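You operate a simulated robot arm through the tools that you are given. There is no shell and no other tool. Be economical: measure what you need, move in short steps, check, and stop when the job is done.

You run a simulated two-armed robot. Do the job below in one go: nothing can be reset, and whatever is moved stays where it is left.

Task
Pull-test the blue lug end: HELD goes to the white done pot, SLIP to the yellow rework pot.
Fine: clamp it, pull the load lever once, raise it, open the clamp, stand the end pin down.

Only the result counts: the job must be done as asked and must still hold three seconds after the hand-in. Knocking over, shifting, dropping, spilling or breaking anything else fails it.

Robot
Two 7-joint arms with fingered hands on one trunk, on a base that drives. Base frame: it is fixed to the floor where the robot stands at the start and does not move with it; the origin is under the middle of the robot, x ahead of it, y to its left, z up. Units: mm, rad, N and s.
The left shoulder is at the start at [70, 172, 1277], the right one opposite. Places, roughly: done pot [900, -100, 800]; gauge clamp [900, 0, 900]; gauge display [1100, -200, 900]; lead rack [800, -600, 800]; load lever [1000, 100, 1000]; pull gauge [1000, 0, 900]; rework pot [1000, -200, 800]. Payload 5 kg a hand.
The tool frame of a hand sits at the grasp point between the pads (the TCP): z along the fingers, y along the line on which they close. The tips reach 43 mm beyond it. Largest opening 144 mm; the body of the gripper starts 50 mm behind the TCP. The gripper is a hand of 5 fingers: y runs from the thumb to the fingers, the wrist lies at [-21, -124, -221] in the tool frame.
Orientation is that of the tool frame in the base frame, as a unit quaternion [x, y, z, w]. With the fingers straight down and the wrist toward the robot, the tool's x, y and z point along [0, 1, 0], [1, 0, 0] and [0, 0, -1] of the base frame.

Tools
- The arms move only by the tool jog_arm. It takes "left_plan", "right_plan" or both (then of equal length, played together; a hand with none holds still); each is a list of rows, each an object of numbers (a shift or turn left out is 0): "x", "y", "z": the shift along the base's x, y, z in units of 30 mm (1.0 is 30 mm); "ax", "ay", "az": the turn, a rotation vector about the base's x, y, z in units of 8 degrees (1.0 is 8 degrees). In form: [{"x": .., "y": .., "z": .., "ax": .., "ay": .., "az": ..}, ...]. A call has 1 to 8 rows; each row shifts and turns the commanded pose from where the row before left it. A call with a number of a shift or a turn outside -1 to 1 is refused whole. A row lasts 0.2 s, in which the tool goes at most 50 mm and 0.15 rad; a call with a longer step from one row to the next is refused whole. A pose out of reach is approached as far as the arm can. The call stops where the force on the tool passes 50 N (or 10 N more than at its start, if that is more) or the arm is blocked; 0.2 s more then pass. In this call time passes only in rows, and 0.2 s behind the last. It gives the time, the measured TCP pose, the force on the tool (base axes), the opening and the grip force at its end, in the units of the frame above (readings bear some noise), with the torque about the TCP (base axes, N m) and any sound that the robot's microphone picked up.
- Cameras (640 x 400 px; columns grow to the right, rows downward): "scene" is now at [141.6, -16.6, 1517.8]; the picture's right is [-0.17, -0.98, 0.00], its down [-0.49, 0.09, -0.87] and it looks along [0.86, -0.15, -0.50] (base axes); focal length 279 px, centre (320, 200). "left" rides on the left gripper at [-86, -108, -168] in its tool frame; the picture's right is [-0.80, -0.28, 0.53], its down [0.54, -0.73, 0.42] and it looks along [0.27, 0.63, 0.73] (tool axes); focal length 275 px, centre (320, 200). "right" rides on the right gripper at [86, -108, -168] in its tool frame; the picture's right is [-0.80, 0.28, -0.53], its down [-0.54, -0.73, 0.42] and it looks along [-0.27, 0.63, 0.73] (tool axes); focal length 275 px, centre (320, 200). There is no depth. A picture from a camera that has moved, and an enlarged one, comes with that camera's place and axes in the base frame and with its lens.
- capture(camera): a new picture of that camera. It takes no simulated time.
- move_column(by): slides the trunk up (or, below 0, down) by that many mm; the arms and the scene camera ride with it, the base frame stays. It gives what a move gives, with no picture.
- drive_base(legs): drives the robot by 1 to 6 legs, each [ahead, left, turn to the left] in mm, mm and rad, along the robot's own axes; the way and the turn of a leg run together, so that a leg with both is an arc; at most 1500 mm and 3.142 rad a leg. The arms and the cameras ride along, it lands a little off, and it stops where it bumps. It gives what a move gives.
- finger_targets(index, middle, ring, little, thumb_bend, thumb_turn, hand): sets how far each is bent, from 0 (flat) to 1 (curled in); at 0.3 the hand is open as for a grip, at 0.7 the pads meet at the TCP. One left out holds its place. A second passes; each finger stops where it meets its share of the squeeze, and holds until it gets a number again. It is the only way to open and close the hand. It gives what a move gives, with no picture; readings hold the bend of each and the force on index, middle, ring, little, thumb and palm. thumb_turn goes from beside the hand (0) to across from the fingers (1), as for a grip.
- aim_head(pan, tilt): turns the head with the scene camera to pan (to the left, within 1.501 rad either way) and tilt (down, from -0.506 to 1.204), counted from straight ahead of the robot. It gives what a move gives.
- inspect(camera, box): a new picture of the part [left, top, right, bottom] of that camera's present view, enlarged. It takes no simulated time.
- finish_job(): hands the job in; it is judged then, once.

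Go step by step. Nothing tells you exact positions but the pictures and the camera data: compare them with the known pose of the tool, close in by small moves and look again before you grip or let go. The budget is 120 turns and 100 pictures, counting those below and the enlarged ones. Unless the task says otherwise, let go and move clear before handing in, and close with one line.

The tools are called after ">>>" as a command line: name --argument value ..., lists and objects as JSON in quotes. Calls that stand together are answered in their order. jog_arm: Moves the arms, as the interface text tells. Its arguments: {"type":"object","properties":{"left_plan":{"type":"array","items":{"type":"object","properties":{"x":{"type":"number"},"y":{"type":"number"},"z":{"type":"number"},"ax":{"type":"number"},"ay":{"type":"number"},"az":{"type":"number"}}}},"right_plan":{"type":"array","items":{"type":"object","properties":{"x":{"type":"number"},"y":{"type":"number"},"z":{"type":"number"},"ax":{"type":"number"},"ay":{"type":"number"},"az":{"type":"number"}}}}},"required":[]} The other tools are called the same way: move_column (by) slides the trunk up or down; finger_targets (index, middle, ring, little, thumb_bend, thumb_turn, hand) moves the fingers one by one; drive_base (legs) drives the base; aim_head (pan, tilt) turns the head that bears the scene camera; capture (camera) takes a picture; inspect (camera, box) takes an enlarged picture of a part of a camera's view; finish_job () hands the job in.

At the start:

```text
time_s: 0.0
left_eef_pos: [834.6, 210.5, 1281.2]
left_tcp_rot: [0.708, 0.707, 0.0, 0.0]
left_ft_force: [0.4, -0.3, -0.5]
left_moment: [0.02, -0.03, 0.01]
left_grip_width: 143.9
left_gripper_force: 0.1
left_shape: jaw
left_bend: [0.3, 0.3, 0.3, 0.3, 0.3, 0.98]
left_finger forces: [0.1, 0.0, 0.1, 0.0, 0.1, 0.1]
right_eef_pos: [677.5, -452.2, 1271.7]
right_tcp_rot: [0.707, 0.707, 0.0, 0.0]
right_ft_force: [-0.1, -0.5, 0.6]
right_moment: [0.0, -0.01, -0.03]
right_grip_width: 143.7
right_gripper_force: 0.2
right_shape: jaw
right_bend: [0.3, 0.3, 0.3, 0.3, 0.3, 0.98]
right_finger forces: [0.0, 0.1, 0.1, 0.1, 0.1, 0.0]
trunk travel left (down, up): [-375.0, 565.0]
robot x, y, heading: [1.6, -1.2, 0.004]
head pan, tilt: [-0.176, 0.518]
```

scene: 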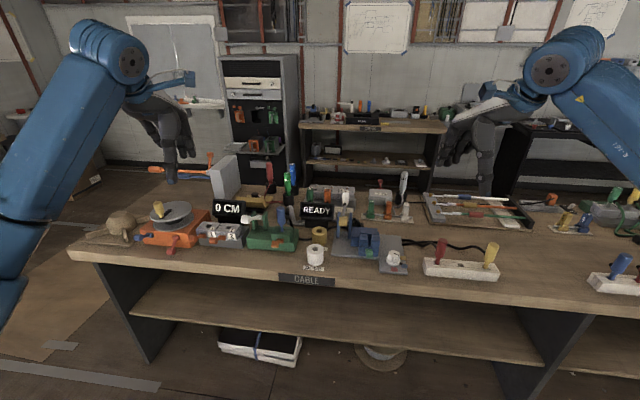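
right: 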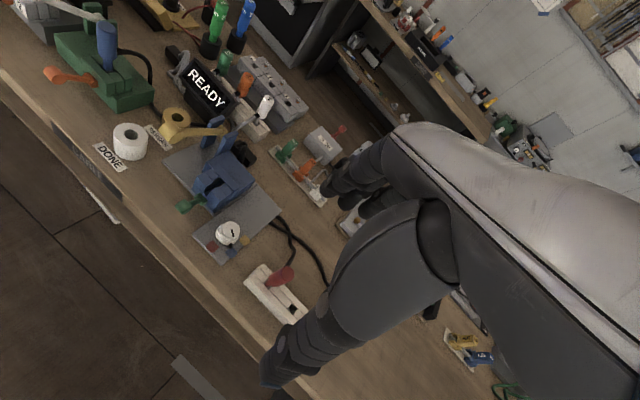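
left: 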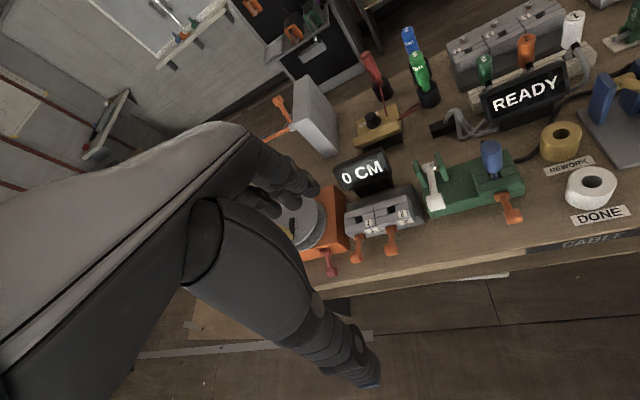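

I see a bench with a green device (probably the pull gauge), the READY display, white done pot and yellow rework pot. I'll enlarge the scene to identify the lug ends, clamp and lever.

>>> inspect --camera "scene" --box '[200, 160, 420, 290]'

>>> inspect --camera "scene" --box '[400, 160, 640, 310]'

>>> inspect --camera "left" --box '[320, 20, 640, 250]'

```text
2.91 times, centred on (310, 225) of scene
camera zoom: at [141.6, -16.6, 1517.8], right [-0.17, -0.98, 0.0], down [-0.49, 0.09, -0.87], along [0.86, -0.15, -0.5], focal length 812 px, centre (349, 127)
```

zoom: 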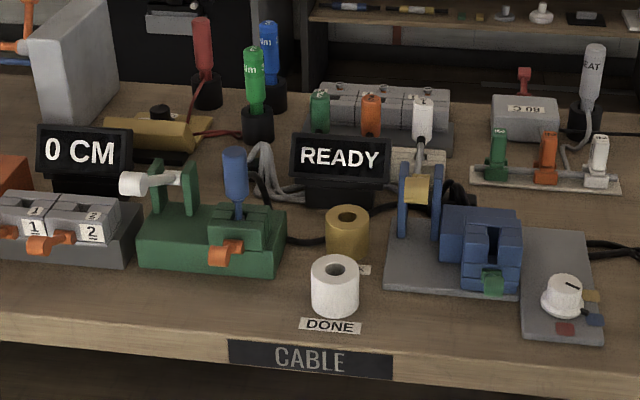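

```text
2.67 times, centred on (520, 235) of scene
camera zoom: at [141.6, -16.6, 1517.8], right [-0.17, -0.98, 0.0], down [-0.49, 0.09, -0.87], along [0.86, -0.15, -0.5], focal length 744 px, centre (-213, 107)
```

zoom: 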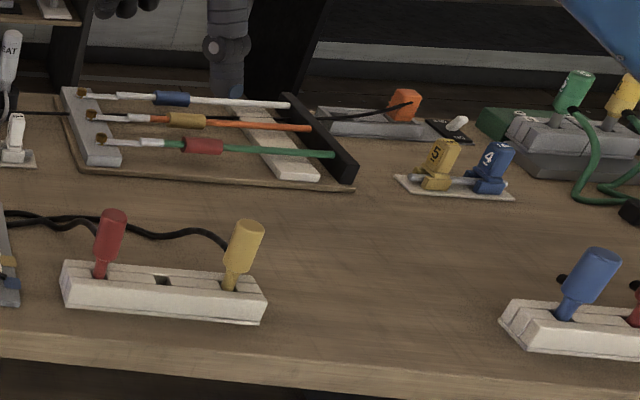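

```text
1.74 times, centred on (480, 135) of left
camera zoom: at [726.6, 124.0, 1448.2], right [-0.28, -0.8, -0.53], down [-0.73, 0.54, -0.42], along [0.63, 0.27, -0.73], focal length 479 px, centre (42, 313)
```

zoom: 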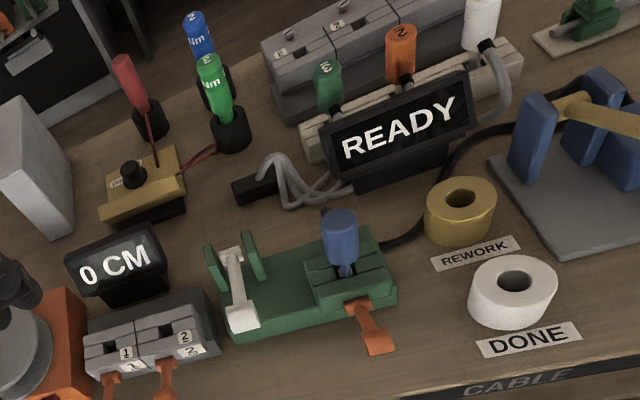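

The green device looks like the pull gauge (orange clamp handle, white load lever), with a blue end already in it. I'll look at the rack and the other blue end more closely to be sure.

>>> aim_head --pan -0.7 --tilt 0.6

>>> capture --camera "scene"

>>> inspect --camera "left" --box '[410, 120, 570, 235]'

>>> inspect --camera "right" --box '[20, 0, 220, 190]'

```text
time_s: 0.9
left_eef_pos: [835.2, 210.1, 1281.5]
left_tcp_rot: [0.707, 0.707, 0.0, 0.0]
left_ft_force: [0.0, -0.1, 0.0]
left_moment: [-0.02, 0.01, 0.0]
left_grip_width: 143.8
left_gripper_force: 0.2
left_shape: jaw
left_bend: [0.3, 0.3, 0.3, 0.3, 0.3, 0.98]
left_finger forces: [0.1, 0.1, 0.0, 0.0, 0.0, 0.0]
right_eef_pos: [677.6, -452.0, 1270.2]
right_tcp_rot: [0.707, 0.707, 0.0, 0.0]
right_ft_force: [-0.5, -0.3, 0.0]
right_moment: [-0.02, 0.0, -0.04]
right_grip_width: 143.5
right_gripper_force: 0.0
right_shape: jaw
right_bend: [0.3, 0.3, 0.3, 0.3, 0.3, 0.98]
right_finger forces: [0.1, 0.0, 0.0, 0.1, 0.1, 0.0]
trunk travel left (down, up): [-375.0, 565.0]
robot x, y, heading: [-2.3, -4.9, -0.003]
head pan, tilt: [-0.7, 0.6]
```

```text
93 pictures are left
camera scene: at [120.1, -57.7, 1510.5], right [-0.64, -0.77, 0.0], down [-0.43, 0.36, -0.82], along [0.63, -0.53, -0.57], focal length 279 px, centre (320, 200)
```

scene: 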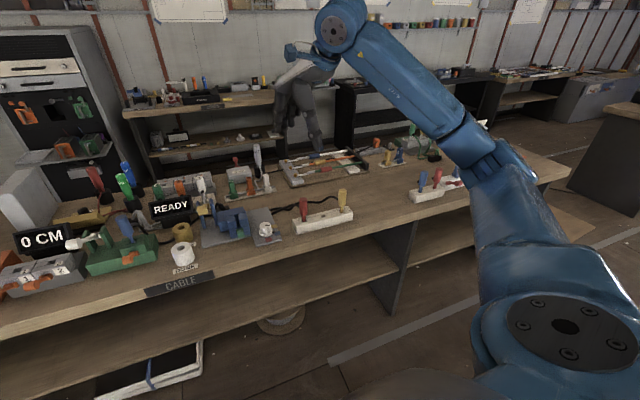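

```text
3.48 times, centred on (490, 178) of left
camera zoom: at [726.6, 124.1, 1448.3], right [-0.28, -0.8, -0.53], down [-0.73, 0.54, -0.42], along [0.63, 0.27, -0.73], focal length 958 px, centre (-271, 278)
```

zoom: 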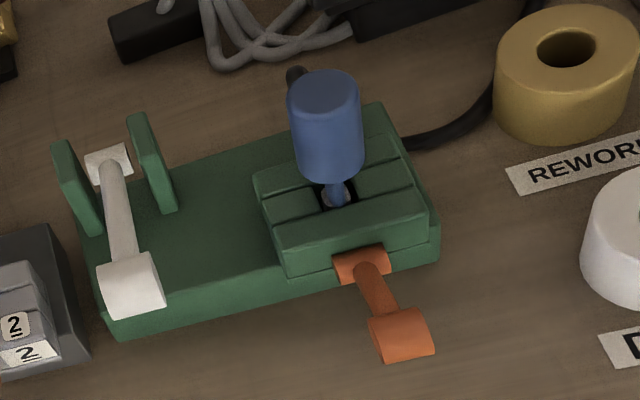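

```text
2.11 times, centred on (120, 95) of right
camera zoom: at [567.8, -365.5, 1439.5], right [0.28, -0.8, 0.53], down [-0.73, -0.54, -0.42], along [0.63, -0.27, -0.73], focal length 580 px, centre (741, 421)
```

zoom: 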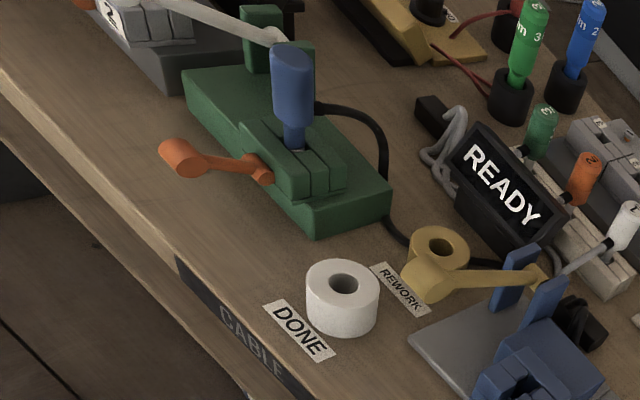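

The blue end stands in the green gauge's clamp: body about [995,-25,925–1012]. The orange clamp handle is near [907,5,918] (pivot [966,-15,884]) and the white load lever handle near [958,95,1000]. I'll bring the right hand over the clamp handle, turned to pinch it sideways.

>>> jog_arm --right_plan '[{"x": 0.8, "y": 0.9, "az": 1}, {"x": 0.8, "y": 0.9, "az": 1}, {"x": 0.8, "y": 0.9, "az": 1}, {"x": 0.8, "y": 0.9, "az": 1}, {"x": 0.8, "y": 0.9, "az": 1}, {"x": 0.8, "y": 0.9, "az": 1}, {"x": 0.8, "y": 0.9, "az": 1}, {"x": 0.8, "y": 0.9, "az": 1}]' --left_plan '[{"y": 1}, {"y": 1}, {"y": 1}, {"y": 1}, {}, {}, {}, {}]'

>>> finger_targets --hand "right" --index 0.45 --middle 0.45 --ring 0.45 --little 0.45 --thumb_bend 0.45

>>> aim_head --pan 0.0 --tilt 0.62

>>> capture --camera "scene"

>>> capture --camera "right"

```text
time_s: 2.8
left_eef_pos: [835.6, 327.0, 1280.8]
left_tcp_rot: [0.707, 0.707, -0.001, 0.001]
left_ft_force: [-0.1, 0.4, 0.8]
left_moment: [0.06, -0.01, 0.06]
left_grip_width: 143.6
left_gripper_force: 0.1
left_shape: jaw
left_bend: [0.3, 0.3, 0.3, 0.3, 0.3, 0.98]
left_finger forces: [0.0, 0.1, 0.0, 0.1, 0.1, 0.0]
right_eef_pos: [762.1, -349.4, 1274.9]
right_tcp_rot: [0.507, 0.862, -0.004, 0.004]
right_ft_force: [-0.3, 0.1, -0.2]
right_moment: [0.01, 0.0, 0.01]
right_grip_width: 143.6
right_gripper_force: 0.0
right_shape: jaw
right_bend: [0.3, 0.3, 0.3, 0.3, 0.3, 0.98]
right_finger forces: [0.0, 0.0, 0.0, 0.0, 0.0, 0.1]
right hand out of reach, approached as far as the arm can: row 4, 5, 6, 7, 8
trunk travel left (down, up): [-375.0, 565.0]
robot x, y, heading: [-5.6, -0.6, -0.001]
head pan, tilt: [-0.7, 0.6]
```

```text
time_s: 3.8
left_eef_pos: [836.4, 329.4, 1280.0]
left_tcp_rot: [0.707, 0.707, 0.0, 0.0]
left_ft_force: [-0.4, 0.5, -0.1]
left_moment: [0.0, -0.03, -0.04]
left_grip_width: 143.4
left_gripper_force: 0.0
left_shape: jaw
left_bend: [0.3, 0.3, 0.3, 0.3, 0.3, 0.98]
left_finger forces: [0.1, 0.0, 0.0, 0.0, 0.0, 0.1]
right_eef_pos: [761.9, -349.8, 1274.8]
right_tcp_rot: [0.509, 0.861, -0.004, 0.005]
right_ft_force: [-0.2, 0.1, -0.4]
right_moment: [0.0, 0.04, -0.02]
right_grip_width: 96.9
right_gripper_force: 0.0
right_shape: fingers
right_bend: [0.45, 0.45, 0.45, 0.45, 0.45, 0.98]
right_finger forces: [0.0, 0.0, 0.0, 0.0, 0.0, 0.0]
trunk travel left (down, up): [-375.0, 565.0]
robot x, y, heading: [-0.6, -0.0, -0.003]
head pan, tilt: [-0.7, 0.6]
```

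```text
time_s: 4.8
left_eef_pos: [835.3, 329.3, 1279.6]
left_tcp_rot: [0.707, 0.708, 0.0, 0.0]
left_ft_force: [-0.4, 0.5, 0.3]
left_moment: [0.04, 0.03, -0.01]
left_grip_width: 143.8
left_gripper_force: 0.1
left_shape: jaw
left_bend: [0.3, 0.3, 0.3, 0.3, 0.3, 0.98]
left_finger forces: [0.0, 0.0, 0.0, 0.1, 0.0, 0.1]
right_eef_pos: [762.6, -350.2, 1273.8]
right_tcp_rot: [0.508, 0.861, -0.003, 0.005]
right_ft_force: [0.3, -0.3, -0.9]
right_moment: [0.0, -0.01, -0.01]
right_grip_width: 96.9
right_gripper_force: 0.1
right_shape: fingers
right_bend: [0.45, 0.45, 0.45, 0.45, 0.45, 0.98]
right_finger forces: [0.0, 0.0, 0.0, 0.1, 0.0, 0.0]
trunk travel left (down, up): [-375.0, 565.0]
robot x, y, heading: [2.6, 0.9, 0.002]
head pan, tilt: [0.0, 0.62]
```

```text
90 pictures are left
camera scene: at [140.2, -0.8, 1508.8], right [0.0, -1.0, 0.0], down [-0.58, 0.0, -0.81], along [0.81, 0.0, -0.58], focal length 279 px, centre (320, 200)
```

scene: 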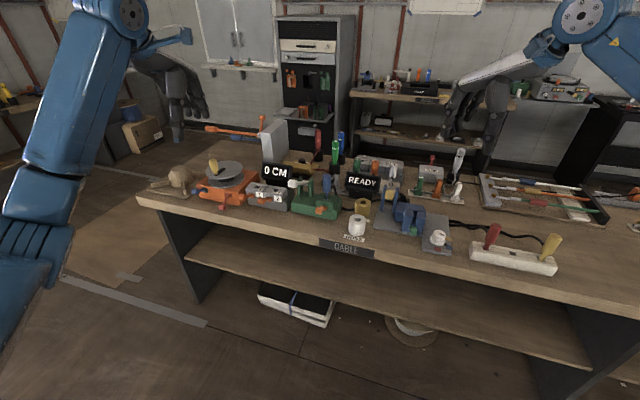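

```text
89 pictures are left
camera right: at [623.7, -324.0, 1441.7], right [0.63, -0.55, 0.54], down [-0.37, -0.83, -0.42], along [0.68, 0.06, -0.73], focal length 275 px, centre (320, 200)
```

right: 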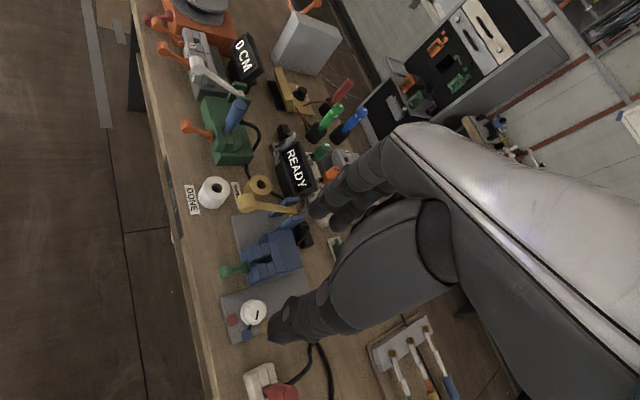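

The right arm couldn't follow at that height; the gauge area is clear in view. I'll lower the right hand first, then continue.

>>> jog_arm --right_plan '[{"z": -1}, {"z": -1}, {"z": -1}, {"z": -1}, {"x": 0.5, "y": 0.9, "z": -0.3, "az": 0.5}, {"x": 0.5, "y": 0.9, "z": -0.3, "az": 0.5}, {"x": 0.5, "y": 0.9, "az": 0.5}, {"x": 0.5, "y": 0.9, "az": 0.5}]'

```text
time_s: 6.6
left_eef_pos: [837.1, 329.3, 1279.1]
left_tcp_rot: [0.707, 0.707, 0.0, 0.0]
left_ft_force: [-0.1, 0.0, 0.1]
left_moment: [0.01, 0.0, 0.0]
left_grip_width: 143.8
left_gripper_force: 0.1
left_shape: jaw
left_bend: [0.3, 0.3, 0.3, 0.3, 0.3, 0.98]
left_finger forces: [0.0, 0.0, 0.1, 0.1, 0.0, 0.0]
right_eef_pos: [773.2, -330.8, 1147.0]
right_tcp_rot: [0.488, 0.873, -0.004, 0.005]
right_ft_force: [0.1, -0.5, -0.3]
right_moment: [0.0, 0.01, 0.02]
right_grip_width: 96.4
right_gripper_force: 0.0
right_shape: fingers
right_bend: [0.45, 0.45, 0.45, 0.45, 0.45, 0.97]
right_finger forces: [0.0, 0.0, 0.0, 0.1, 0.0, 0.0]
right hand out of reach, approached as far as the arm can: row 5, 6, 7, 8
trunk travel left (down, up): [-375.0, 565.0]
robot x, y, heading: [0.2, 1.7, -0.0]
head pan, tilt: [0.0, 0.62]
```

The yaw seems to be the limit. I'll test moving without more turning.

>>> jog_arm --right_plan '[{"x": 0.5, "y": 0.9}, {"x": 0.5, "y": 0.9}, {"x": 0.5, "y": 0.9}, {"x": 0.5, "y": 0.9}]'

>>> jog_arm --left_plan '[{"z": -1}, {"z": -1}, {"z": -1}, {"az": -1}, {"az": -1}, {"az": -1}, {"az": -1}, {"az": -1}]'

```text
time_s: 7.6
left_eef_pos: [837.1, 330.0, 1277.6]
left_tcp_rot: [0.707, 0.708, -0.001, 0.0]
left_ft_force: [-0.2, -0.3, -0.3]
left_moment: [-0.04, 0.07, -0.02]
left_grip_width: 143.8
left_gripper_force: 0.1
left_shape: jaw
left_bend: [0.3, 0.3, 0.3, 0.3, 0.3, 0.98]
left_finger forces: [0.0, 0.0, 0.0, 0.1, 0.0, 0.0]
right_eef_pos: [834.3, -222.7, 1145.9]
right_tcp_rot: [0.49, 0.872, -0.004, 0.005]
right_ft_force: [0.6, -0.4, -0.5]
right_moment: [0.01, 0.01, -0.02]
right_grip_width: 96.6
right_gripper_force: 0.2
right_shape: fingers
right_bend: [0.45, 0.45, 0.45, 0.45, 0.45, 0.97]
right_finger forces: [0.0, 0.1, 0.1, 0.1, 0.1, 0.1]
trunk travel left (down, up): [-375.0, 565.0]
robot x, y, heading: [2.2, 1.6, 0.003]
head pan, tilt: [0.0, 0.62]
```

```text
time_s: 9.4
left_eef_pos: [834.7, 329.9, 1190.7]
left_tcp_rot: [0.906, 0.422, -0.001, 0.001]
left_ft_force: [0.2, 0.1, 0.1]
left_moment: [0.04, 0.01, -0.01]
left_grip_width: 143.8
left_gripper_force: 0.1
left_shape: jaw
left_bend: [0.3, 0.3, 0.3, 0.3, 0.3, 0.98]
left_finger forces: [0.0, 0.0, 0.0, 0.0, 0.0, 0.1]
right_eef_pos: [833.8, -223.0, 1146.8]
right_tcp_rot: [0.489, 0.872, -0.004, 0.005]
right_ft_force: [0.3, 0.7, -0.9]
right_moment: [0.01, 0.01, -0.05]
right_grip_width: 96.9
right_gripper_force: 0.0
right_shape: fingers
right_bend: [0.45, 0.45, 0.45, 0.45, 0.45, 0.97]
right_finger forces: [0.1, 0.1, 0.0, 0.1, 0.0, 0.0]
trunk travel left (down, up): [-375.0, 565.0]
robot x, y, heading: [0.2, 0.8, 0.003]
head pan, tilt: [0.0, 0.62]
```

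Translation works; I'll test how far each hand will yaw.

>>> jog_arm --left_plan '[{"az": -1}, {"az": -1}, {"az": -1}, {"az": -1}, {"az": -1}, {"az": -1}, {"az": -1}]' --right_plan '[{"az": 1}, {"az": 1}, {"az": 1}, {"az": 1}, {"az": 0.5}, {"az": 0}, {"az": 0}]'

```text
time_s: 11.0
left_eef_pos: [834.5, 329.7, 1190.0]
left_tcp_rot: [0.999, -0.053, 0.0, 0.0]
left_ft_force: [0.5, -1.2, -0.5]
left_moment: [0.04, 0.0, 0.02]
left_grip_width: 143.4
left_gripper_force: 0.1
left_shape: jaw
left_bend: [0.3, 0.3, 0.3, 0.3, 0.3, 0.98]
left_finger forces: [0.0, 0.1, 0.0, 0.0, 0.1, 0.1]
right_eef_pos: [833.9, -223.4, 1147.7]
right_tcp_rot: [0.458, 0.889, -0.004, 0.006]
right_ft_force: [-0.1, 0.3, 0.2]
right_moment: [-0.02, 0.0, -0.01]
right_grip_width: 96.8
right_gripper_force: 0.1
right_shape: fingers
right_bend: [0.45, 0.45, 0.45, 0.45, 0.45, 0.97]
right_finger forces: [0.1, 0.0, 0.0, 0.1, 0.1, 0.0]
right hand out of reach, approached as far as the arm can: row 1, 2, 3, 4, 5
trunk travel left (down, up): [-375.0, 565.0]
robot x, y, heading: [4.2, -0.7, -0.003]
head pan, tilt: [0.0, 0.62]
```

The left hand turns freely, so it will do the work; the right hand backs off. I'm moving the left hand toward the clamp handle, staying high.

>>> jog_arm --left_plan '[{"x": 0.2, "y": -1, "az": 0.5}, {"x": 0.2, "y": -1, "az": 0.5}, {"x": 0.2, "y": -1}, {"x": 0.2, "y": -1}, {"x": 0.3, "y": -1}, {"x": 0.3, "y": -1}, {"x": 0.3, "y": -1}, {"x": 0.3, "y": -1}]' --right_plan '[{"x": -0.7, "y": -1}, {"x": -0.7, "y": -1}, {"x": -0.7, "y": -1}, {"x": -0.7, "y": -1}, {"x": -0.7, "y": -1}, {"x": -0.7, "y": -1}, {"x": -0.7, "y": -1}, {"x": -0.7, "y": -1}]'

>>> finger_targets --hand "left" --index 0.45 --middle 0.45 --ring 0.45 --little 0.45 --thumb_bend 0.45

>>> capture --camera "left"

>>> capture --camera "scene"

```text
time_s: 12.8
left_eef_pos: [895.2, 88.5, 1190.4]
left_tcp_rot: [1.0, 0.017, 0.0, -0.001]
left_ft_force: [-0.4, -0.1, 0.1]
left_moment: [0.04, -0.03, -0.01]
left_grip_width: 143.7
left_gripper_force: 0.0
left_shape: jaw
left_bend: [0.3, 0.3, 0.3, 0.3, 0.3, 0.98]
left_finger forces: [0.0, 0.1, 0.0, 0.1, 0.1, 0.0]
right_eef_pos: [763.4, -297.4, 1153.5]
right_tcp_rot: [0.459, 0.888, -0.003, 0.005]
right_ft_force: [0.5, -1.2, 0.9]
right_moment: [0.08, -0.06, 0.0]
right_grip_width: 97.2
right_gripper_force: 0.0
right_shape: fingers
right_bend: [0.45, 0.45, 0.45, 0.45, 0.45, 0.98]
right_finger forces: [0.0, 0.1, 0.0, 0.0, 0.0, 0.1]
right hand out of reach, approached as far as the arm can: row 2, 3, 4, 5, 6, 7, 8
trunk travel left (down, up): [-375.0, 565.0]
robot x, y, heading: [-2.6, -0.4, 0.002]
head pan, tilt: [0.0, 0.62]
```

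```text
time_s: 13.8
left_eef_pos: [895.7, 90.8, 1189.1]
left_tcp_rot: [1.0, 0.017, 0.0, 0.0]
left_ft_force: [0.1, -0.6, -0.3]
left_moment: [-0.03, 0.02, 0.0]
left_grip_width: 97.2
left_gripper_force: 0.1
left_shape: fingers
left_bend: [0.45, 0.45, 0.45, 0.45, 0.45, 0.98]
left_finger forces: [0.1, 0.1, 0.1, 0.0, 0.1, 0.0]
right_eef_pos: [764.3, -294.3, 1153.3]
right_tcp_rot: [0.46, 0.888, -0.002, 0.005]
right_ft_force: [-0.8, -0.5, 0.3]
right_moment: [-0.03, -0.02, 0.01]
right_grip_width: 96.9
right_gripper_force: 0.1
right_shape: fingers
right_bend: [0.45, 0.45, 0.45, 0.45, 0.45, 0.98]
right_finger forces: [0.0, 0.1, 0.0, 0.0, 0.0, 0.1]
trunk travel left (down, up): [-375.0, 565.0]
robot x, y, heading: [-2.3, 0.3, -0.009]
head pan, tilt: [0.0, 0.62]
```

```text
88 pictures are left
camera left: at [805.7, 195.9, 1358.3], right [-0.81, 0.26, -0.53], down [0.52, 0.74, -0.42], along [0.29, -0.62, -0.73], focal length 275 px, centre (320, 200)
```

left: 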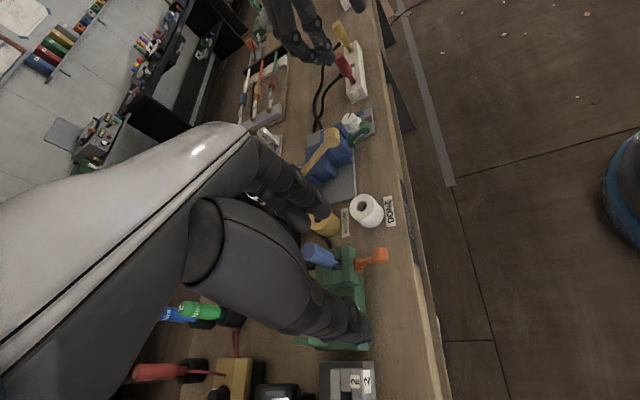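

```text
87 pictures are left
camera scene: at [140.5, -0.9, 1508.7], right [0.0, -1.0, 0.0], down [-0.58, 0.0, -0.81], along [0.81, 0.0, -0.58], focal length 279 px, centre (320, 200)
```

scene: 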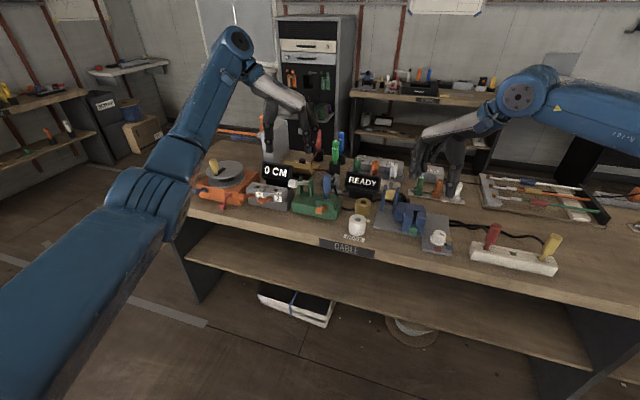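

The left hand is up near the levers; earlier estimates agree (clamp handle ≈ [910,3,918]). I'll zoom in on the clamp, and retreat the right hand by undoing its yaw.

>>> inspect --camera "left" --box '[290, 180, 420, 280]'

>>> inspect --camera "scene" --box '[240, 150, 400, 250]'

>>> jog_arm --right_plan '[{"az": -1, "z": 0.3}, {"az": -1, "z": 0.3, "y": -1}, {"az": -1, "z": 0.3, "y": -1}, {"az": -1, "y": -1, "x": -0.5}, {"y": -1, "x": -0.5}, {"y": -1, "x": -0.5}, {"y": -1, "x": -0.5}]'

```text
4.00 times, centred on (355, 230) of left
camera zoom: at [805.7, 195.9, 1358.3], right [-0.81, 0.26, -0.53], down [0.52, 0.74, -0.42], along [0.29, -0.62, -0.73], focal length 1101 px, centre (180, 80)
```

zoom: 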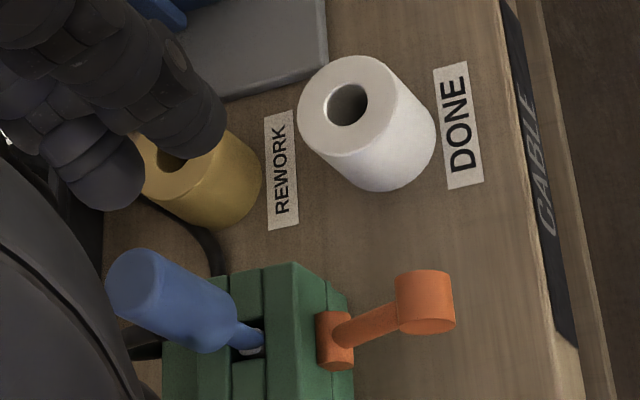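

```text
4.00 times, centred on (320, 200) of scene
camera zoom: at [140.5, -0.9, 1508.7], right [0.0, -1.0, 0.0], down [-0.58, 0.0, -0.81], along [0.81, 0.0, -0.58], focal length 1116 px, centre (320, 200)
```

zoom: 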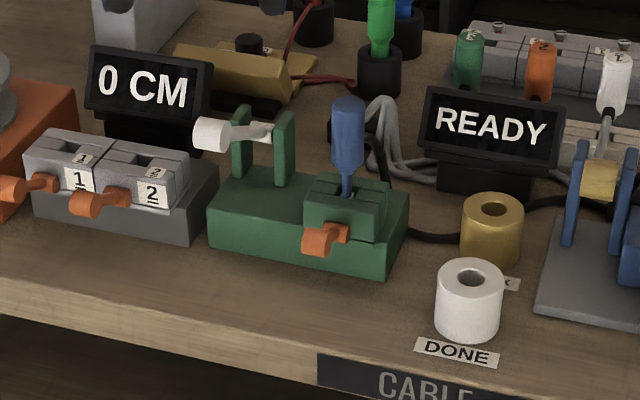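

```text
time_s: 15.4
left_eef_pos: [894.6, 90.8, 1191.7]
left_tcp_rot: [1.0, 0.017, 0.0, 0.0]
left_ft_force: [-0.1, -0.5, 0.5]
left_moment: [0.0, -0.03, 0.02]
left_grip_width: 97.2
left_gripper_force: 0.2
left_shape: fingers
left_bend: [0.45, 0.45, 0.45, 0.45, 0.45, 0.98]
left_finger forces: [0.0, 0.0, 0.0, 0.0, 0.1, 0.0]
right_eef_pos: [703.7, -474.0, 1180.6]
right_tcp_rot: [0.684, 0.729, -0.004, 0.004]
right_ft_force: [0.4, -0.2, 1.0]
right_moment: [0.01, -0.06, 0.0]
right_grip_width: 96.8
right_gripper_force: 0.1
right_shape: fingers
right_bend: [0.45, 0.45, 0.45, 0.45, 0.45, 0.98]
right_finger forces: [0.1, 0.0, 0.1, 0.0, 0.1, 0.1]
trunk travel left (down, up): [-375.0, 565.0]
robot x, y, heading: [3.4, -0.6, 0.003]
head pan, tilt: [0.0, 0.62]
```

Done pot hole ≈ [911,-137,872], rework pot ≈ [1016,-168,872]. Now I position the left hand above the clamp handle.

>>> jog_arm --left_plan '[{"x": 0.2, "y": -1}, {"x": 0.2, "y": -1}, {"y": -0.93}, {"z": -1}, {"z": -1}, {"z": -1}, {"z": -1}, {"z": -1}]'

>>> inspect --camera "left" --box '[160, 100, 480, 400]'

>>> inspect --camera "scene" --box '[240, 130, 400, 250]'

>>> inspect --camera "right" --box '[0, 0, 320, 200]'

```text
time_s: 17.2
left_eef_pos: [907.6, 2.4, 1040.2]
left_tcp_rot: [1.0, 0.017, -0.001, -0.001]
left_ft_force: [-0.7, -0.1, 1.1]
left_moment: [0.01, 0.0, -0.02]
left_grip_width: 97.0
left_gripper_force: 0.0
left_shape: fingers
left_bend: [0.45, 0.45, 0.45, 0.45, 0.45, 0.98]
left_finger forces: [0.1, 0.1, 0.0, 0.0, 0.1, 0.1]
right_eef_pos: [704.5, -473.0, 1179.8]
right_tcp_rot: [0.685, 0.728, -0.005, 0.004]
right_ft_force: [-0.7, 0.3, 0.3]
right_moment: [-0.04, -0.01, -0.04]
right_grip_width: 96.7
right_gripper_force: 0.0
right_shape: fingers
right_bend: [0.45, 0.45, 0.45, 0.45, 0.45, 0.98]
right_finger forces: [0.0, 0.1, 0.0, 0.0, 0.1, 0.0]
trunk travel left (down, up): [-375.0, 565.0]
robot x, y, heading: [2.3, 0.7, -0.001]
head pan, tilt: [0.0, 0.62]
```

```text
1.33 times, centred on (320, 250) of left
camera zoom: at [817.6, 107.4, 1208.9], right [-0.81, 0.26, -0.53], down [0.52, 0.74, -0.42], along [0.29, -0.62, -0.73], focal length 367 px, centre (320, 133)
```

zoom: 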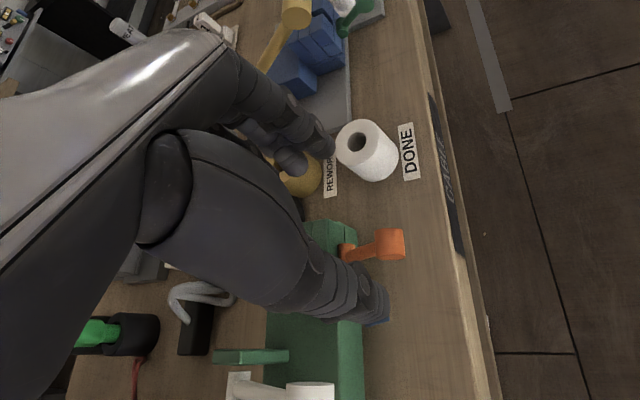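

```text
3.33 times, centred on (320, 190) of scene
camera zoom: at [141.0, -0.9, 1508.8], right [0.0, -1.0, 0.0], down [-0.58, 0.0, -0.81], along [0.81, 0.0, -0.58], focal length 930 px, centre (320, 233)
```

zoom: 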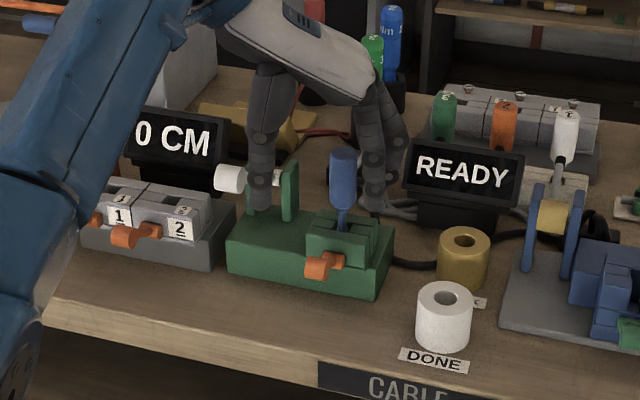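

```text
2.00 times, centred on (160, 100) of right
camera zoom: at [590.9, -391.7, 1347.3], right [0.33, -0.77, 0.54], down [-0.69, -0.59, -0.42], along [0.64, -0.24, -0.73], focal length 551 px, centre (640, 400)
```

zoom: 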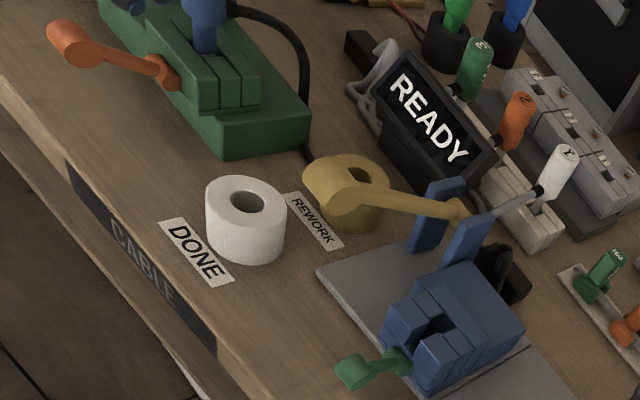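

Thumb and fingers straddle the clamp handle. I'll descend partway and check clearance to the white lever.

>>> jog_arm --left_plan '[{"z": -1}, {"z": -1}]'

>>> inspect --camera "scene" --box '[240, 130, 400, 250]'

>>> inspect --camera "left" --box '[160, 100, 480, 400]'

```text
time_s: 17.8
left_eef_pos: [908.1, 2.2, 980.5]
left_tcp_rot: [1.0, 0.017, 0.0, 0.0]
left_ft_force: [0.3, 0.0, 0.7]
left_moment: [-0.04, -0.01, 0.01]
left_grip_width: 96.9
left_gripper_force: 0.0
left_shape: fingers
left_bend: [0.45, 0.45, 0.45, 0.45, 0.45, 0.98]
left_finger forces: [0.2, 0.1, 0.0, 0.1, 0.0, 0.1]
right_eef_pos: [706.2, -474.0, 1179.2]
right_tcp_rot: [0.685, 0.729, -0.005, 0.004]
right_ft_force: [0.4, 1.0, -0.8]
right_moment: [0.01, -0.01, 0.02]
right_grip_width: 96.8
right_gripper_force: 0.1
right_shape: fingers
right_bend: [0.45, 0.45, 0.45, 0.45, 0.45, 0.98]
right_finger forces: [0.0, 0.0, 0.0, 0.0, 0.0, 0.0]
trunk travel left (down, up): [-375.0, 565.0]
robot x, y, heading: [-2.4, -3.3, -0.002]
head pan, tilt: [0.0, 0.62]
```

```text
3.33 times, centred on (320, 190) of scene
camera zoom: at [141.2, -1.0, 1508.7], right [0.0, -1.0, 0.0], down [-0.58, 0.0, -0.81], along [0.81, 0.0, -0.58], focal length 930 px, centre (320, 233)
```

zoom: 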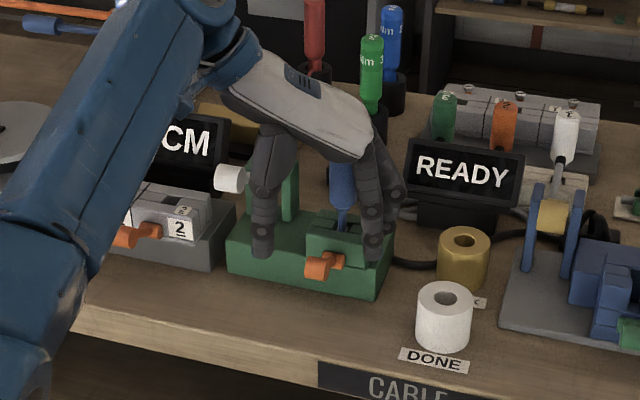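

```text
1.33 times, centred on (320, 250) of left
camera zoom: at [818.1, 107.1, 1148.4], right [-0.81, 0.26, -0.53], down [0.52, 0.74, -0.42], along [0.29, -0.62, -0.73], focal length 367 px, centre (320, 133)
```

zoom: 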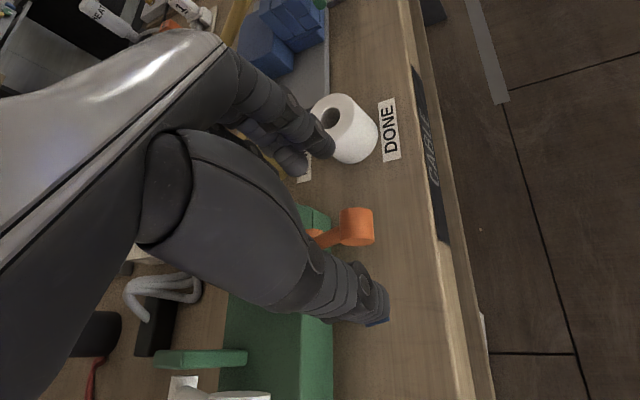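

>>> inspect --camera "right" --box '[0, 0, 200, 125]'

```text
3.20 times, centred on (100, 62) of right
camera zoom: at [591.1, -391.8, 1347.1], right [0.33, -0.77, 0.54], down [-0.69, -0.59, -0.42], along [0.64, -0.24, -0.73], focal length 881 px, centre (1024, 640)
```

zoom: 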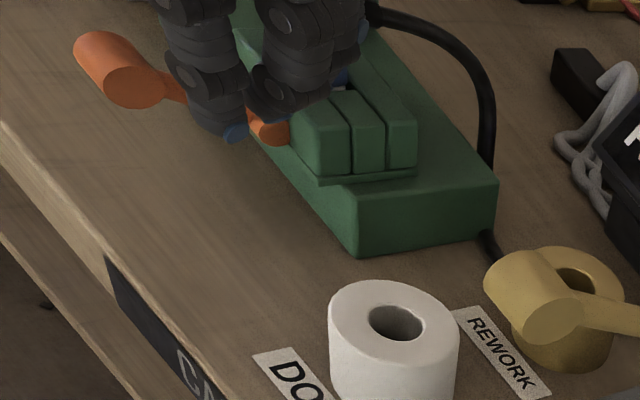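

I'd like a better side view, so I'll shift the right hand (as a camera) slightly.

>>> jog_arm --right_plan '[{"x": 0.7, "y": 0.3, "az": 1}, {"x": 0.7, "y": 0.3, "az": 1}, {"x": 0.7, "y": 0.3, "az": 0.5}]'

>>> inspect --camera "right" --box '[0, 0, 240, 150]'

```text
time_s: 18.6
left_eef_pos: [909.8, 1.7, 980.5]
left_tcp_rot: [1.0, 0.017, 0.0, 0.001]
left_ft_force: [1.3, -0.3, -0.3]
left_moment: [-0.02, 0.13, -0.03]
left_grip_width: 97.1
left_gripper_force: 0.1
left_shape: fingers
left_bend: [0.45, 0.45, 0.45, 0.45, 0.45, 0.98]
left_finger forces: [0.0, 0.0, 0.0, 0.1, 0.0, 0.0]
right_eef_pos: [758.9, -430.6, 1163.6]
right_tcp_rot: [0.552, 0.834, -0.007, 0.001]
right_ft_force: [2.0, -1.5, 10.9]
right_moment: [-0.13, 0.11, 0.01]
right_grip_width: 96.6
right_gripper_force: 0.1
right_shape: fingers
right_bend: [0.45, 0.45, 0.45, 0.45, 0.45, 0.98]
right_finger forces: [0.1, 0.0, 0.0, 0.1, 0.0, 0.0]
right hand out of reach, approached as far as the arm can: row 3
trunk travel left (down, up): [-375.0, 565.0]
robot x, y, heading: [-0.4, 1.2, 0.003]
head pan, tilt: [0.0, 0.62]
```

```text
2.67 times, centred on (120, 75) of right
camera zoom: at [625.4, -391.4, 1332.8], right [0.58, -0.62, 0.54], down [-0.46, -0.79, -0.41], along [0.68, -0.01, -0.74], focal length 734 px, centre (853, 533)
```

zoom: 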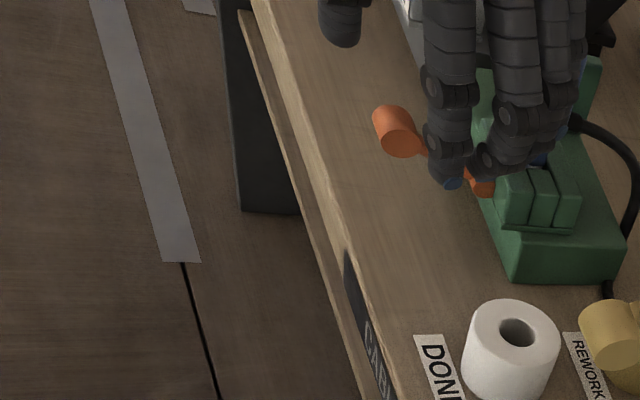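

The finger row extends to +x (middle, ring, little toward the blue end), so a straight-down pinch risks hitting it. I'll raise, back off and tilt the hand so the fingers point forward-down along the lever, pinching with thumb and index.

>>> jog_arm --left_plan '[{"z": 1}, {"z": 1, "x": -1}, {"z": 1, "x": -1}, {"az": -1, "x": -1}, {"az": -1}, {"ax": -0.28, "ay": -0.96}, {"ax": -0.28, "ay": -0.96}, {"ax": -0.28, "ay": -0.96}]'

>>> jog_arm --left_plan '[{"ax": -0.28, "ay": -0.96}, {"ax": -0.28, "ay": -0.96}, {"ax": -0.28, "ay": -0.96}]'

>>> finger_targets --hand "left" --ring 0.1 --little 0.1

>>> capture --camera "scene"

>>> capture --camera "left"

>>> inspect --camera "right" --box '[0, 0, 320, 200]'

```text
time_s: 20.4
left_eef_pos: [817.8, 1.5, 1071.1]
left_tcp_rot: [0.971, -0.12, 0.206, 0.034]
left_ft_force: [0.9, 0.0, 0.0]
left_moment: [-0.02, 0.02, 0.0]
left_grip_width: 97.0
left_gripper_force: 0.0
left_shape: fingers
left_bend: [0.45, 0.45, 0.45, 0.45, 0.45, 0.98]
left_finger forces: [0.0, 0.0, 0.0, 0.1, 0.0, 0.1]
right_eef_pos: [758.4, -430.9, 1173.3]
right_tcp_rot: [0.553, 0.833, -0.006, 0.005]
right_ft_force: [-0.2, -0.1, -0.1]
right_moment: [-0.04, -0.03, 0.01]
right_grip_width: 96.7
right_gripper_force: 0.0
right_shape: fingers
right_bend: [0.45, 0.45, 0.45, 0.45, 0.45, 0.98]
right_finger forces: [0.0, 0.0, 0.0, 0.0, 0.0, 0.0]
trunk travel left (down, up): [-375.0, 565.0]
robot x, y, heading: [1.0, -0.2, 0.005]
head pan, tilt: [0.0, 0.62]
```

```text
time_s: 21.2
left_eef_pos: [816.6, 1.9, 1070.6]
left_tcp_rot: [0.906, -0.111, 0.403, 0.066]
left_ft_force: [-0.1, -0.3, 1.3]
left_moment: [-0.01, 0.03, -0.03]
left_grip_width: 96.9
left_gripper_force: 0.1
left_shape: fingers
left_bend: [0.45, 0.45, 0.45, 0.45, 0.45, 0.98]
left_finger forces: [0.1, 0.0, 0.1, 0.0, 0.0, 0.0]
right_eef_pos: [759.0, -430.9, 1173.7]
right_tcp_rot: [0.554, 0.833, -0.005, 0.007]
right_ft_force: [-0.4, 0.5, -1.1]
right_moment: [0.0, -0.01, 0.0]
right_grip_width: 96.8
right_gripper_force: 0.1
right_shape: fingers
right_bend: [0.45, 0.45, 0.45, 0.45, 0.45, 0.98]
right_finger forces: [0.1, 0.0, 0.0, 0.1, 0.1, 0.0]
trunk travel left (down, up): [-375.0, 565.0]
robot x, y, heading: [-0.3, 1.8, 0.002]
head pan, tilt: [0.0, 0.62]
```

```text
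time_s: 22.2
left_eef_pos: [817.7, 2.1, 1070.9]
left_tcp_rot: [0.907, -0.11, 0.402, 0.066]
left_ft_force: [0.4, 0.2, 0.4]
left_moment: [0.0, -0.02, 0.0]
left_grip_width: 96.9
left_gripper_force: 0.0
left_shape: fingers
left_bend: [0.45, 0.45, 0.1, 0.1, 0.45, 0.98]
left_finger forces: [0.0, 0.0, 0.0, 0.1, 0.0, 0.1]
right_eef_pos: [758.6, -430.6, 1172.1]
right_tcp_rot: [0.552, 0.834, -0.005, 0.006]
right_ft_force: [0.1, -0.3, 0.0]
right_moment: [-0.01, -0.01, 0.0]
right_grip_width: 96.7
right_gripper_force: 0.0
right_shape: fingers
right_bend: [0.45, 0.45, 0.45, 0.45, 0.45, 0.98]
right_finger forces: [0.0, 0.0, 0.0, 0.1, 0.0, 0.0]
trunk travel left (down, up): [-375.0, 565.0]
robot x, y, heading: [0.7, 1.4, 0.001]
head pan, tilt: [0.0, 0.62]
```

```text
77 pictures are left
camera scene: at [140.2, -0.8, 1508.8], right [0.0, -1.0, 0.0], down [-0.58, 0.0, -0.81], along [0.81, 0.0, -0.58], focal length 279 px, centre (320, 200)
```

scene: 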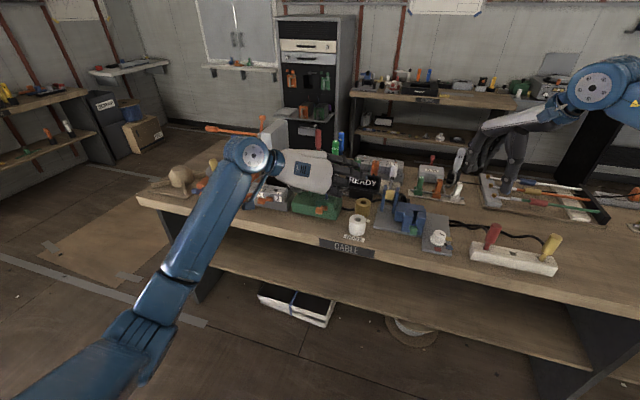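

```text
76 pictures are left
camera left: at [669.0, 155.1, 1116.0], right [-0.07, 0.28, -0.96], down [0.84, 0.53, 0.1], along [0.54, -0.8, -0.27], focal length 275 px, centre (320, 200)
```

left: 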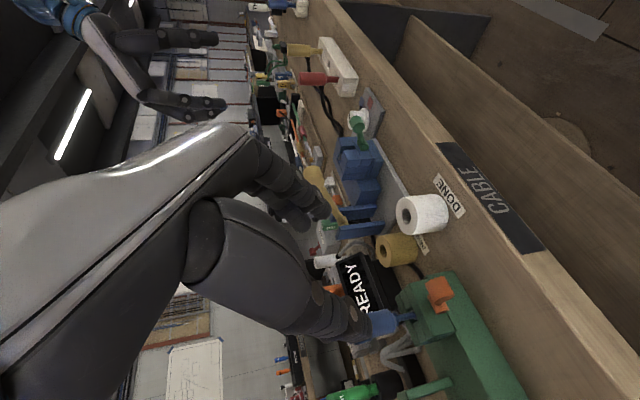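

```text
2.00 times, centred on (160, 100) of right
camera zoom: at [623.5, -391.0, 1339.8], right [0.57, -0.62, 0.55], down [-0.46, -0.79, -0.41], along [0.68, -0.01, -0.73], focal length 551 px, centre (640, 400)
```

zoom: 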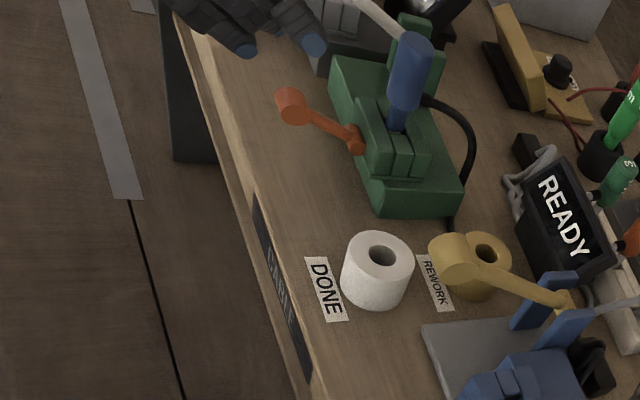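

The hand is tilted properly and the levers are clear. Moving to a standoff along the clamp lever line.

>>> jog_arm --left_plan '[{"x": 0.2, "y": 0.2, "z": -1}, {"x": 0.2, "y": 0.2, "z": -1}, {"x": 0.3, "y": 0.3, "z": -0.9}]'

>>> inspect --camera "right" --box '[60, 0, 260, 125]'

>>> inspect --camera "left" --box '[240, 150, 560, 400]'

```text
time_s: 23.0
left_eef_pos: [838.7, 25.5, 984.0]
left_tcp_rot: [0.907, -0.111, 0.401, 0.065]
left_ft_force: [0.7, 0.4, -0.6]
left_moment: [0.0, 0.0, -0.01]
left_grip_width: 97.1
left_gripper_force: 0.0
left_shape: fingers
left_bend: [0.45, 0.45, 0.1, 0.1, 0.45, 0.98]
left_finger forces: [0.0, 0.0, 0.0, 0.1, 0.1, 0.0]
right_eef_pos: [758.8, -430.5, 1172.1]
right_tcp_rot: [0.553, 0.833, -0.005, 0.006]
right_ft_force: [0.0, -0.3, 0.6]
right_moment: [-0.02, -0.01, 0.0]
right_grip_width: 96.8
right_gripper_force: 0.1
right_shape: fingers
right_bend: [0.45, 0.45, 0.45, 0.45, 0.45, 0.98]
right_finger forces: [0.0, 0.0, 0.0, 0.0, 0.0, 0.0]
trunk travel left (down, up): [-375.0, 565.0]
robot x, y, heading: [-0.4, -1.5, -0.001]
head pan, tilt: [0.0, 0.62]
```

```text
3.20 times, centred on (160, 62) of right
camera zoom: at [624.0, -390.7, 1339.7], right [0.57, -0.62, 0.55], down [-0.46, -0.79, -0.41], along [0.68, -0.01, -0.73], focal length 881 px, centre (832, 640)
```

zoom: 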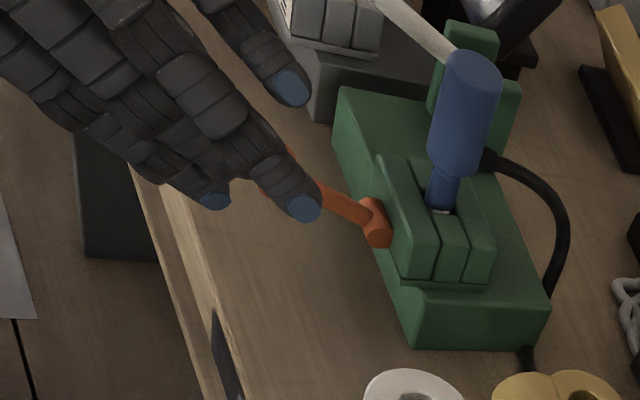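

```text
1.60 times, centred on (400, 275) of left
camera zoom: at [690.9, 177.3, 1028.6], right [-0.07, 0.28, -0.96], down [0.84, 0.53, 0.1], along [0.54, -0.8, -0.27], focal length 440 px, centre (192, 80)
```

zoom: 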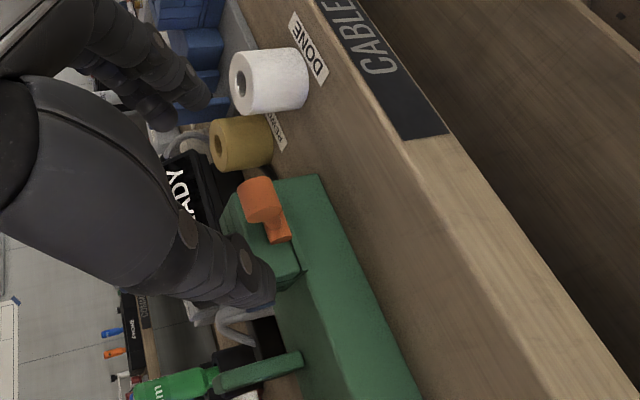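

Handle confirmed at about [908,5,917], midway between thumb and index/middle. Advancing along the finger direction.

>>> jog_arm --left_plan '[{"x": 0.68, "y": -0.2, "z": -0.63}, {"x": 0.68, "y": -0.2, "z": -0.63}, {"x": 0.68, "y": -0.2, "z": -0.63}]'

>>> inspect --camera "right" --box '[60, 0, 260, 125]'

>>> inspect --camera "left" --box '[240, 150, 560, 400]'

```text
time_s: 23.8
left_eef_pos: [899.9, 5.4, 925.0]
left_tcp_rot: [0.907, -0.111, 0.401, 0.065]
left_ft_force: [0.7, -0.1, 0.4]
left_moment: [-0.04, 0.05, 0.01]
left_grip_width: 97.0
left_gripper_force: 0.1
left_shape: fingers
left_bend: [0.45, 0.45, 0.1, 0.1, 0.45, 0.98]
left_finger forces: [0.1, 0.1, 0.0, 0.0, 0.0, 0.0]
right_eef_pos: [759.5, -431.5, 1171.7]
right_tcp_rot: [0.553, 0.833, -0.005, 0.005]
right_ft_force: [0.8, -0.5, -0.3]
right_moment: [0.05, 0.01, 0.03]
right_grip_width: 96.7
right_gripper_force: 0.0
right_shape: fingers
right_bend: [0.45, 0.45, 0.45, 0.45, 0.45, 0.98]
right_finger forces: [0.0, 0.1, 0.0, 0.0, 0.1, 0.0]
trunk travel left (down, up): [-375.0, 565.0]
robot x, y, heading: [-3.2, -0.1, -0.001]
head pan, tilt: [0.0, 0.62]
```

```text
3.20 times, centred on (160, 62) of right
camera zoom: at [624.3, -391.5, 1339.2], right [0.57, -0.62, 0.54], down [-0.46, -0.79, -0.41], along [0.68, -0.01, -0.73], focal length 881 px, centre (832, 640)
```

zoom: 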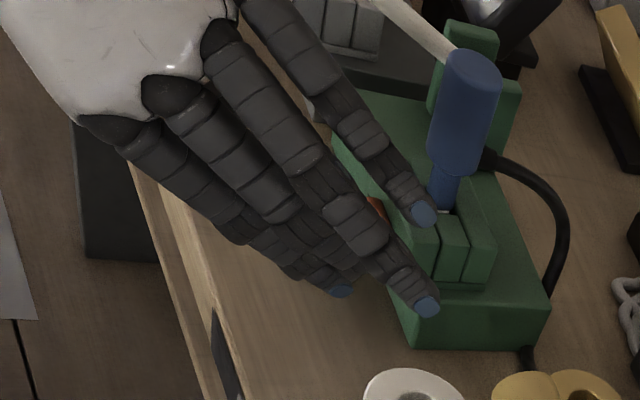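

```text
1.60 times, centred on (400, 275) of left
camera zoom: at [751.7, 158.6, 971.1], right [-0.07, 0.28, -0.96], down [0.84, 0.53, 0.1], along [0.54, -0.8, -0.27], focal length 440 px, centre (192, 80)
```

zoom: 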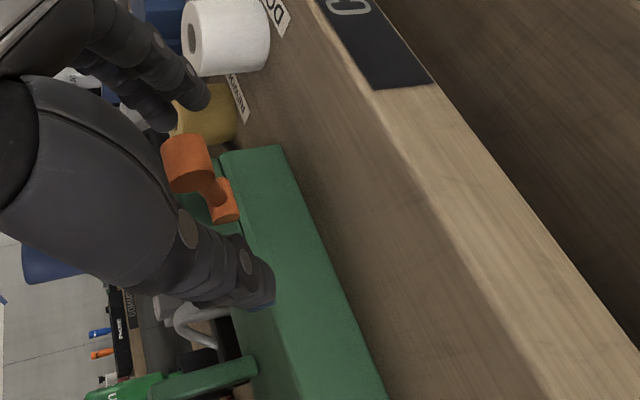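

The handle sits right on the pinch axis (offset under 2 mm sideways). Closing thumb, index and middle.

>>> finger_targets --hand "left" --index 0.68 --middle 0.68 --thumb_bend 0.68

>>> inspect --camera "left" --box '[240, 150, 560, 400]'

```text
time_s: 24.8
left_eef_pos: [898.9, 5.7, 925.9]
left_tcp_rot: [0.907, -0.111, 0.401, 0.066]
left_ft_force: [2.8, -0.4, -0.3]
left_moment: [0.01, -0.03, 0.04]
left_grip_width: 30.5
left_gripper_force: 6.3
left_shape: fingers
left_bend: [0.63, 0.68, 0.1, 0.1, 0.64, 0.97]
left_finger forces: [6.6, 0.0, 0.1, 0.0, 6.7, 0.1]
right_eef_pos: [759.3, -430.9, 1171.7]
right_tcp_rot: [0.552, 0.834, -0.005, 0.005]
right_ft_force: [0.0, -0.1, 0.1]
right_moment: [-0.02, -0.04, -0.01]
right_grip_width: 97.1
right_gripper_force: 0.1
right_shape: fingers
right_bend: [0.45, 0.45, 0.45, 0.45, 0.45, 0.98]
right_finger forces: [0.0, 0.0, 0.0, 0.0, 0.0, 0.0]
trunk travel left (down, up): [-375.0, 565.0]
robot x, y, heading: [0.4, -1.2, -0.001]
head pan, tilt: [0.0, 0.62]
```

```text
1.60 times, centred on (400, 275) of left
camera zoom: at [751.3, 158.9, 971.5], right [-0.07, 0.28, -0.96], down [0.84, 0.53, 0.1], along [0.54, -0.8, -0.27], focal length 440 px, centre (192, 80)
```

zoom: 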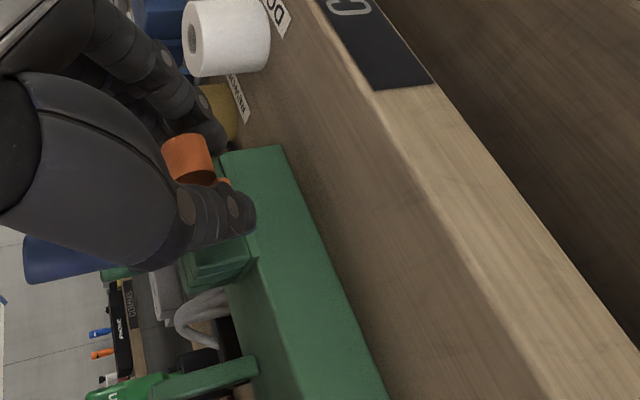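

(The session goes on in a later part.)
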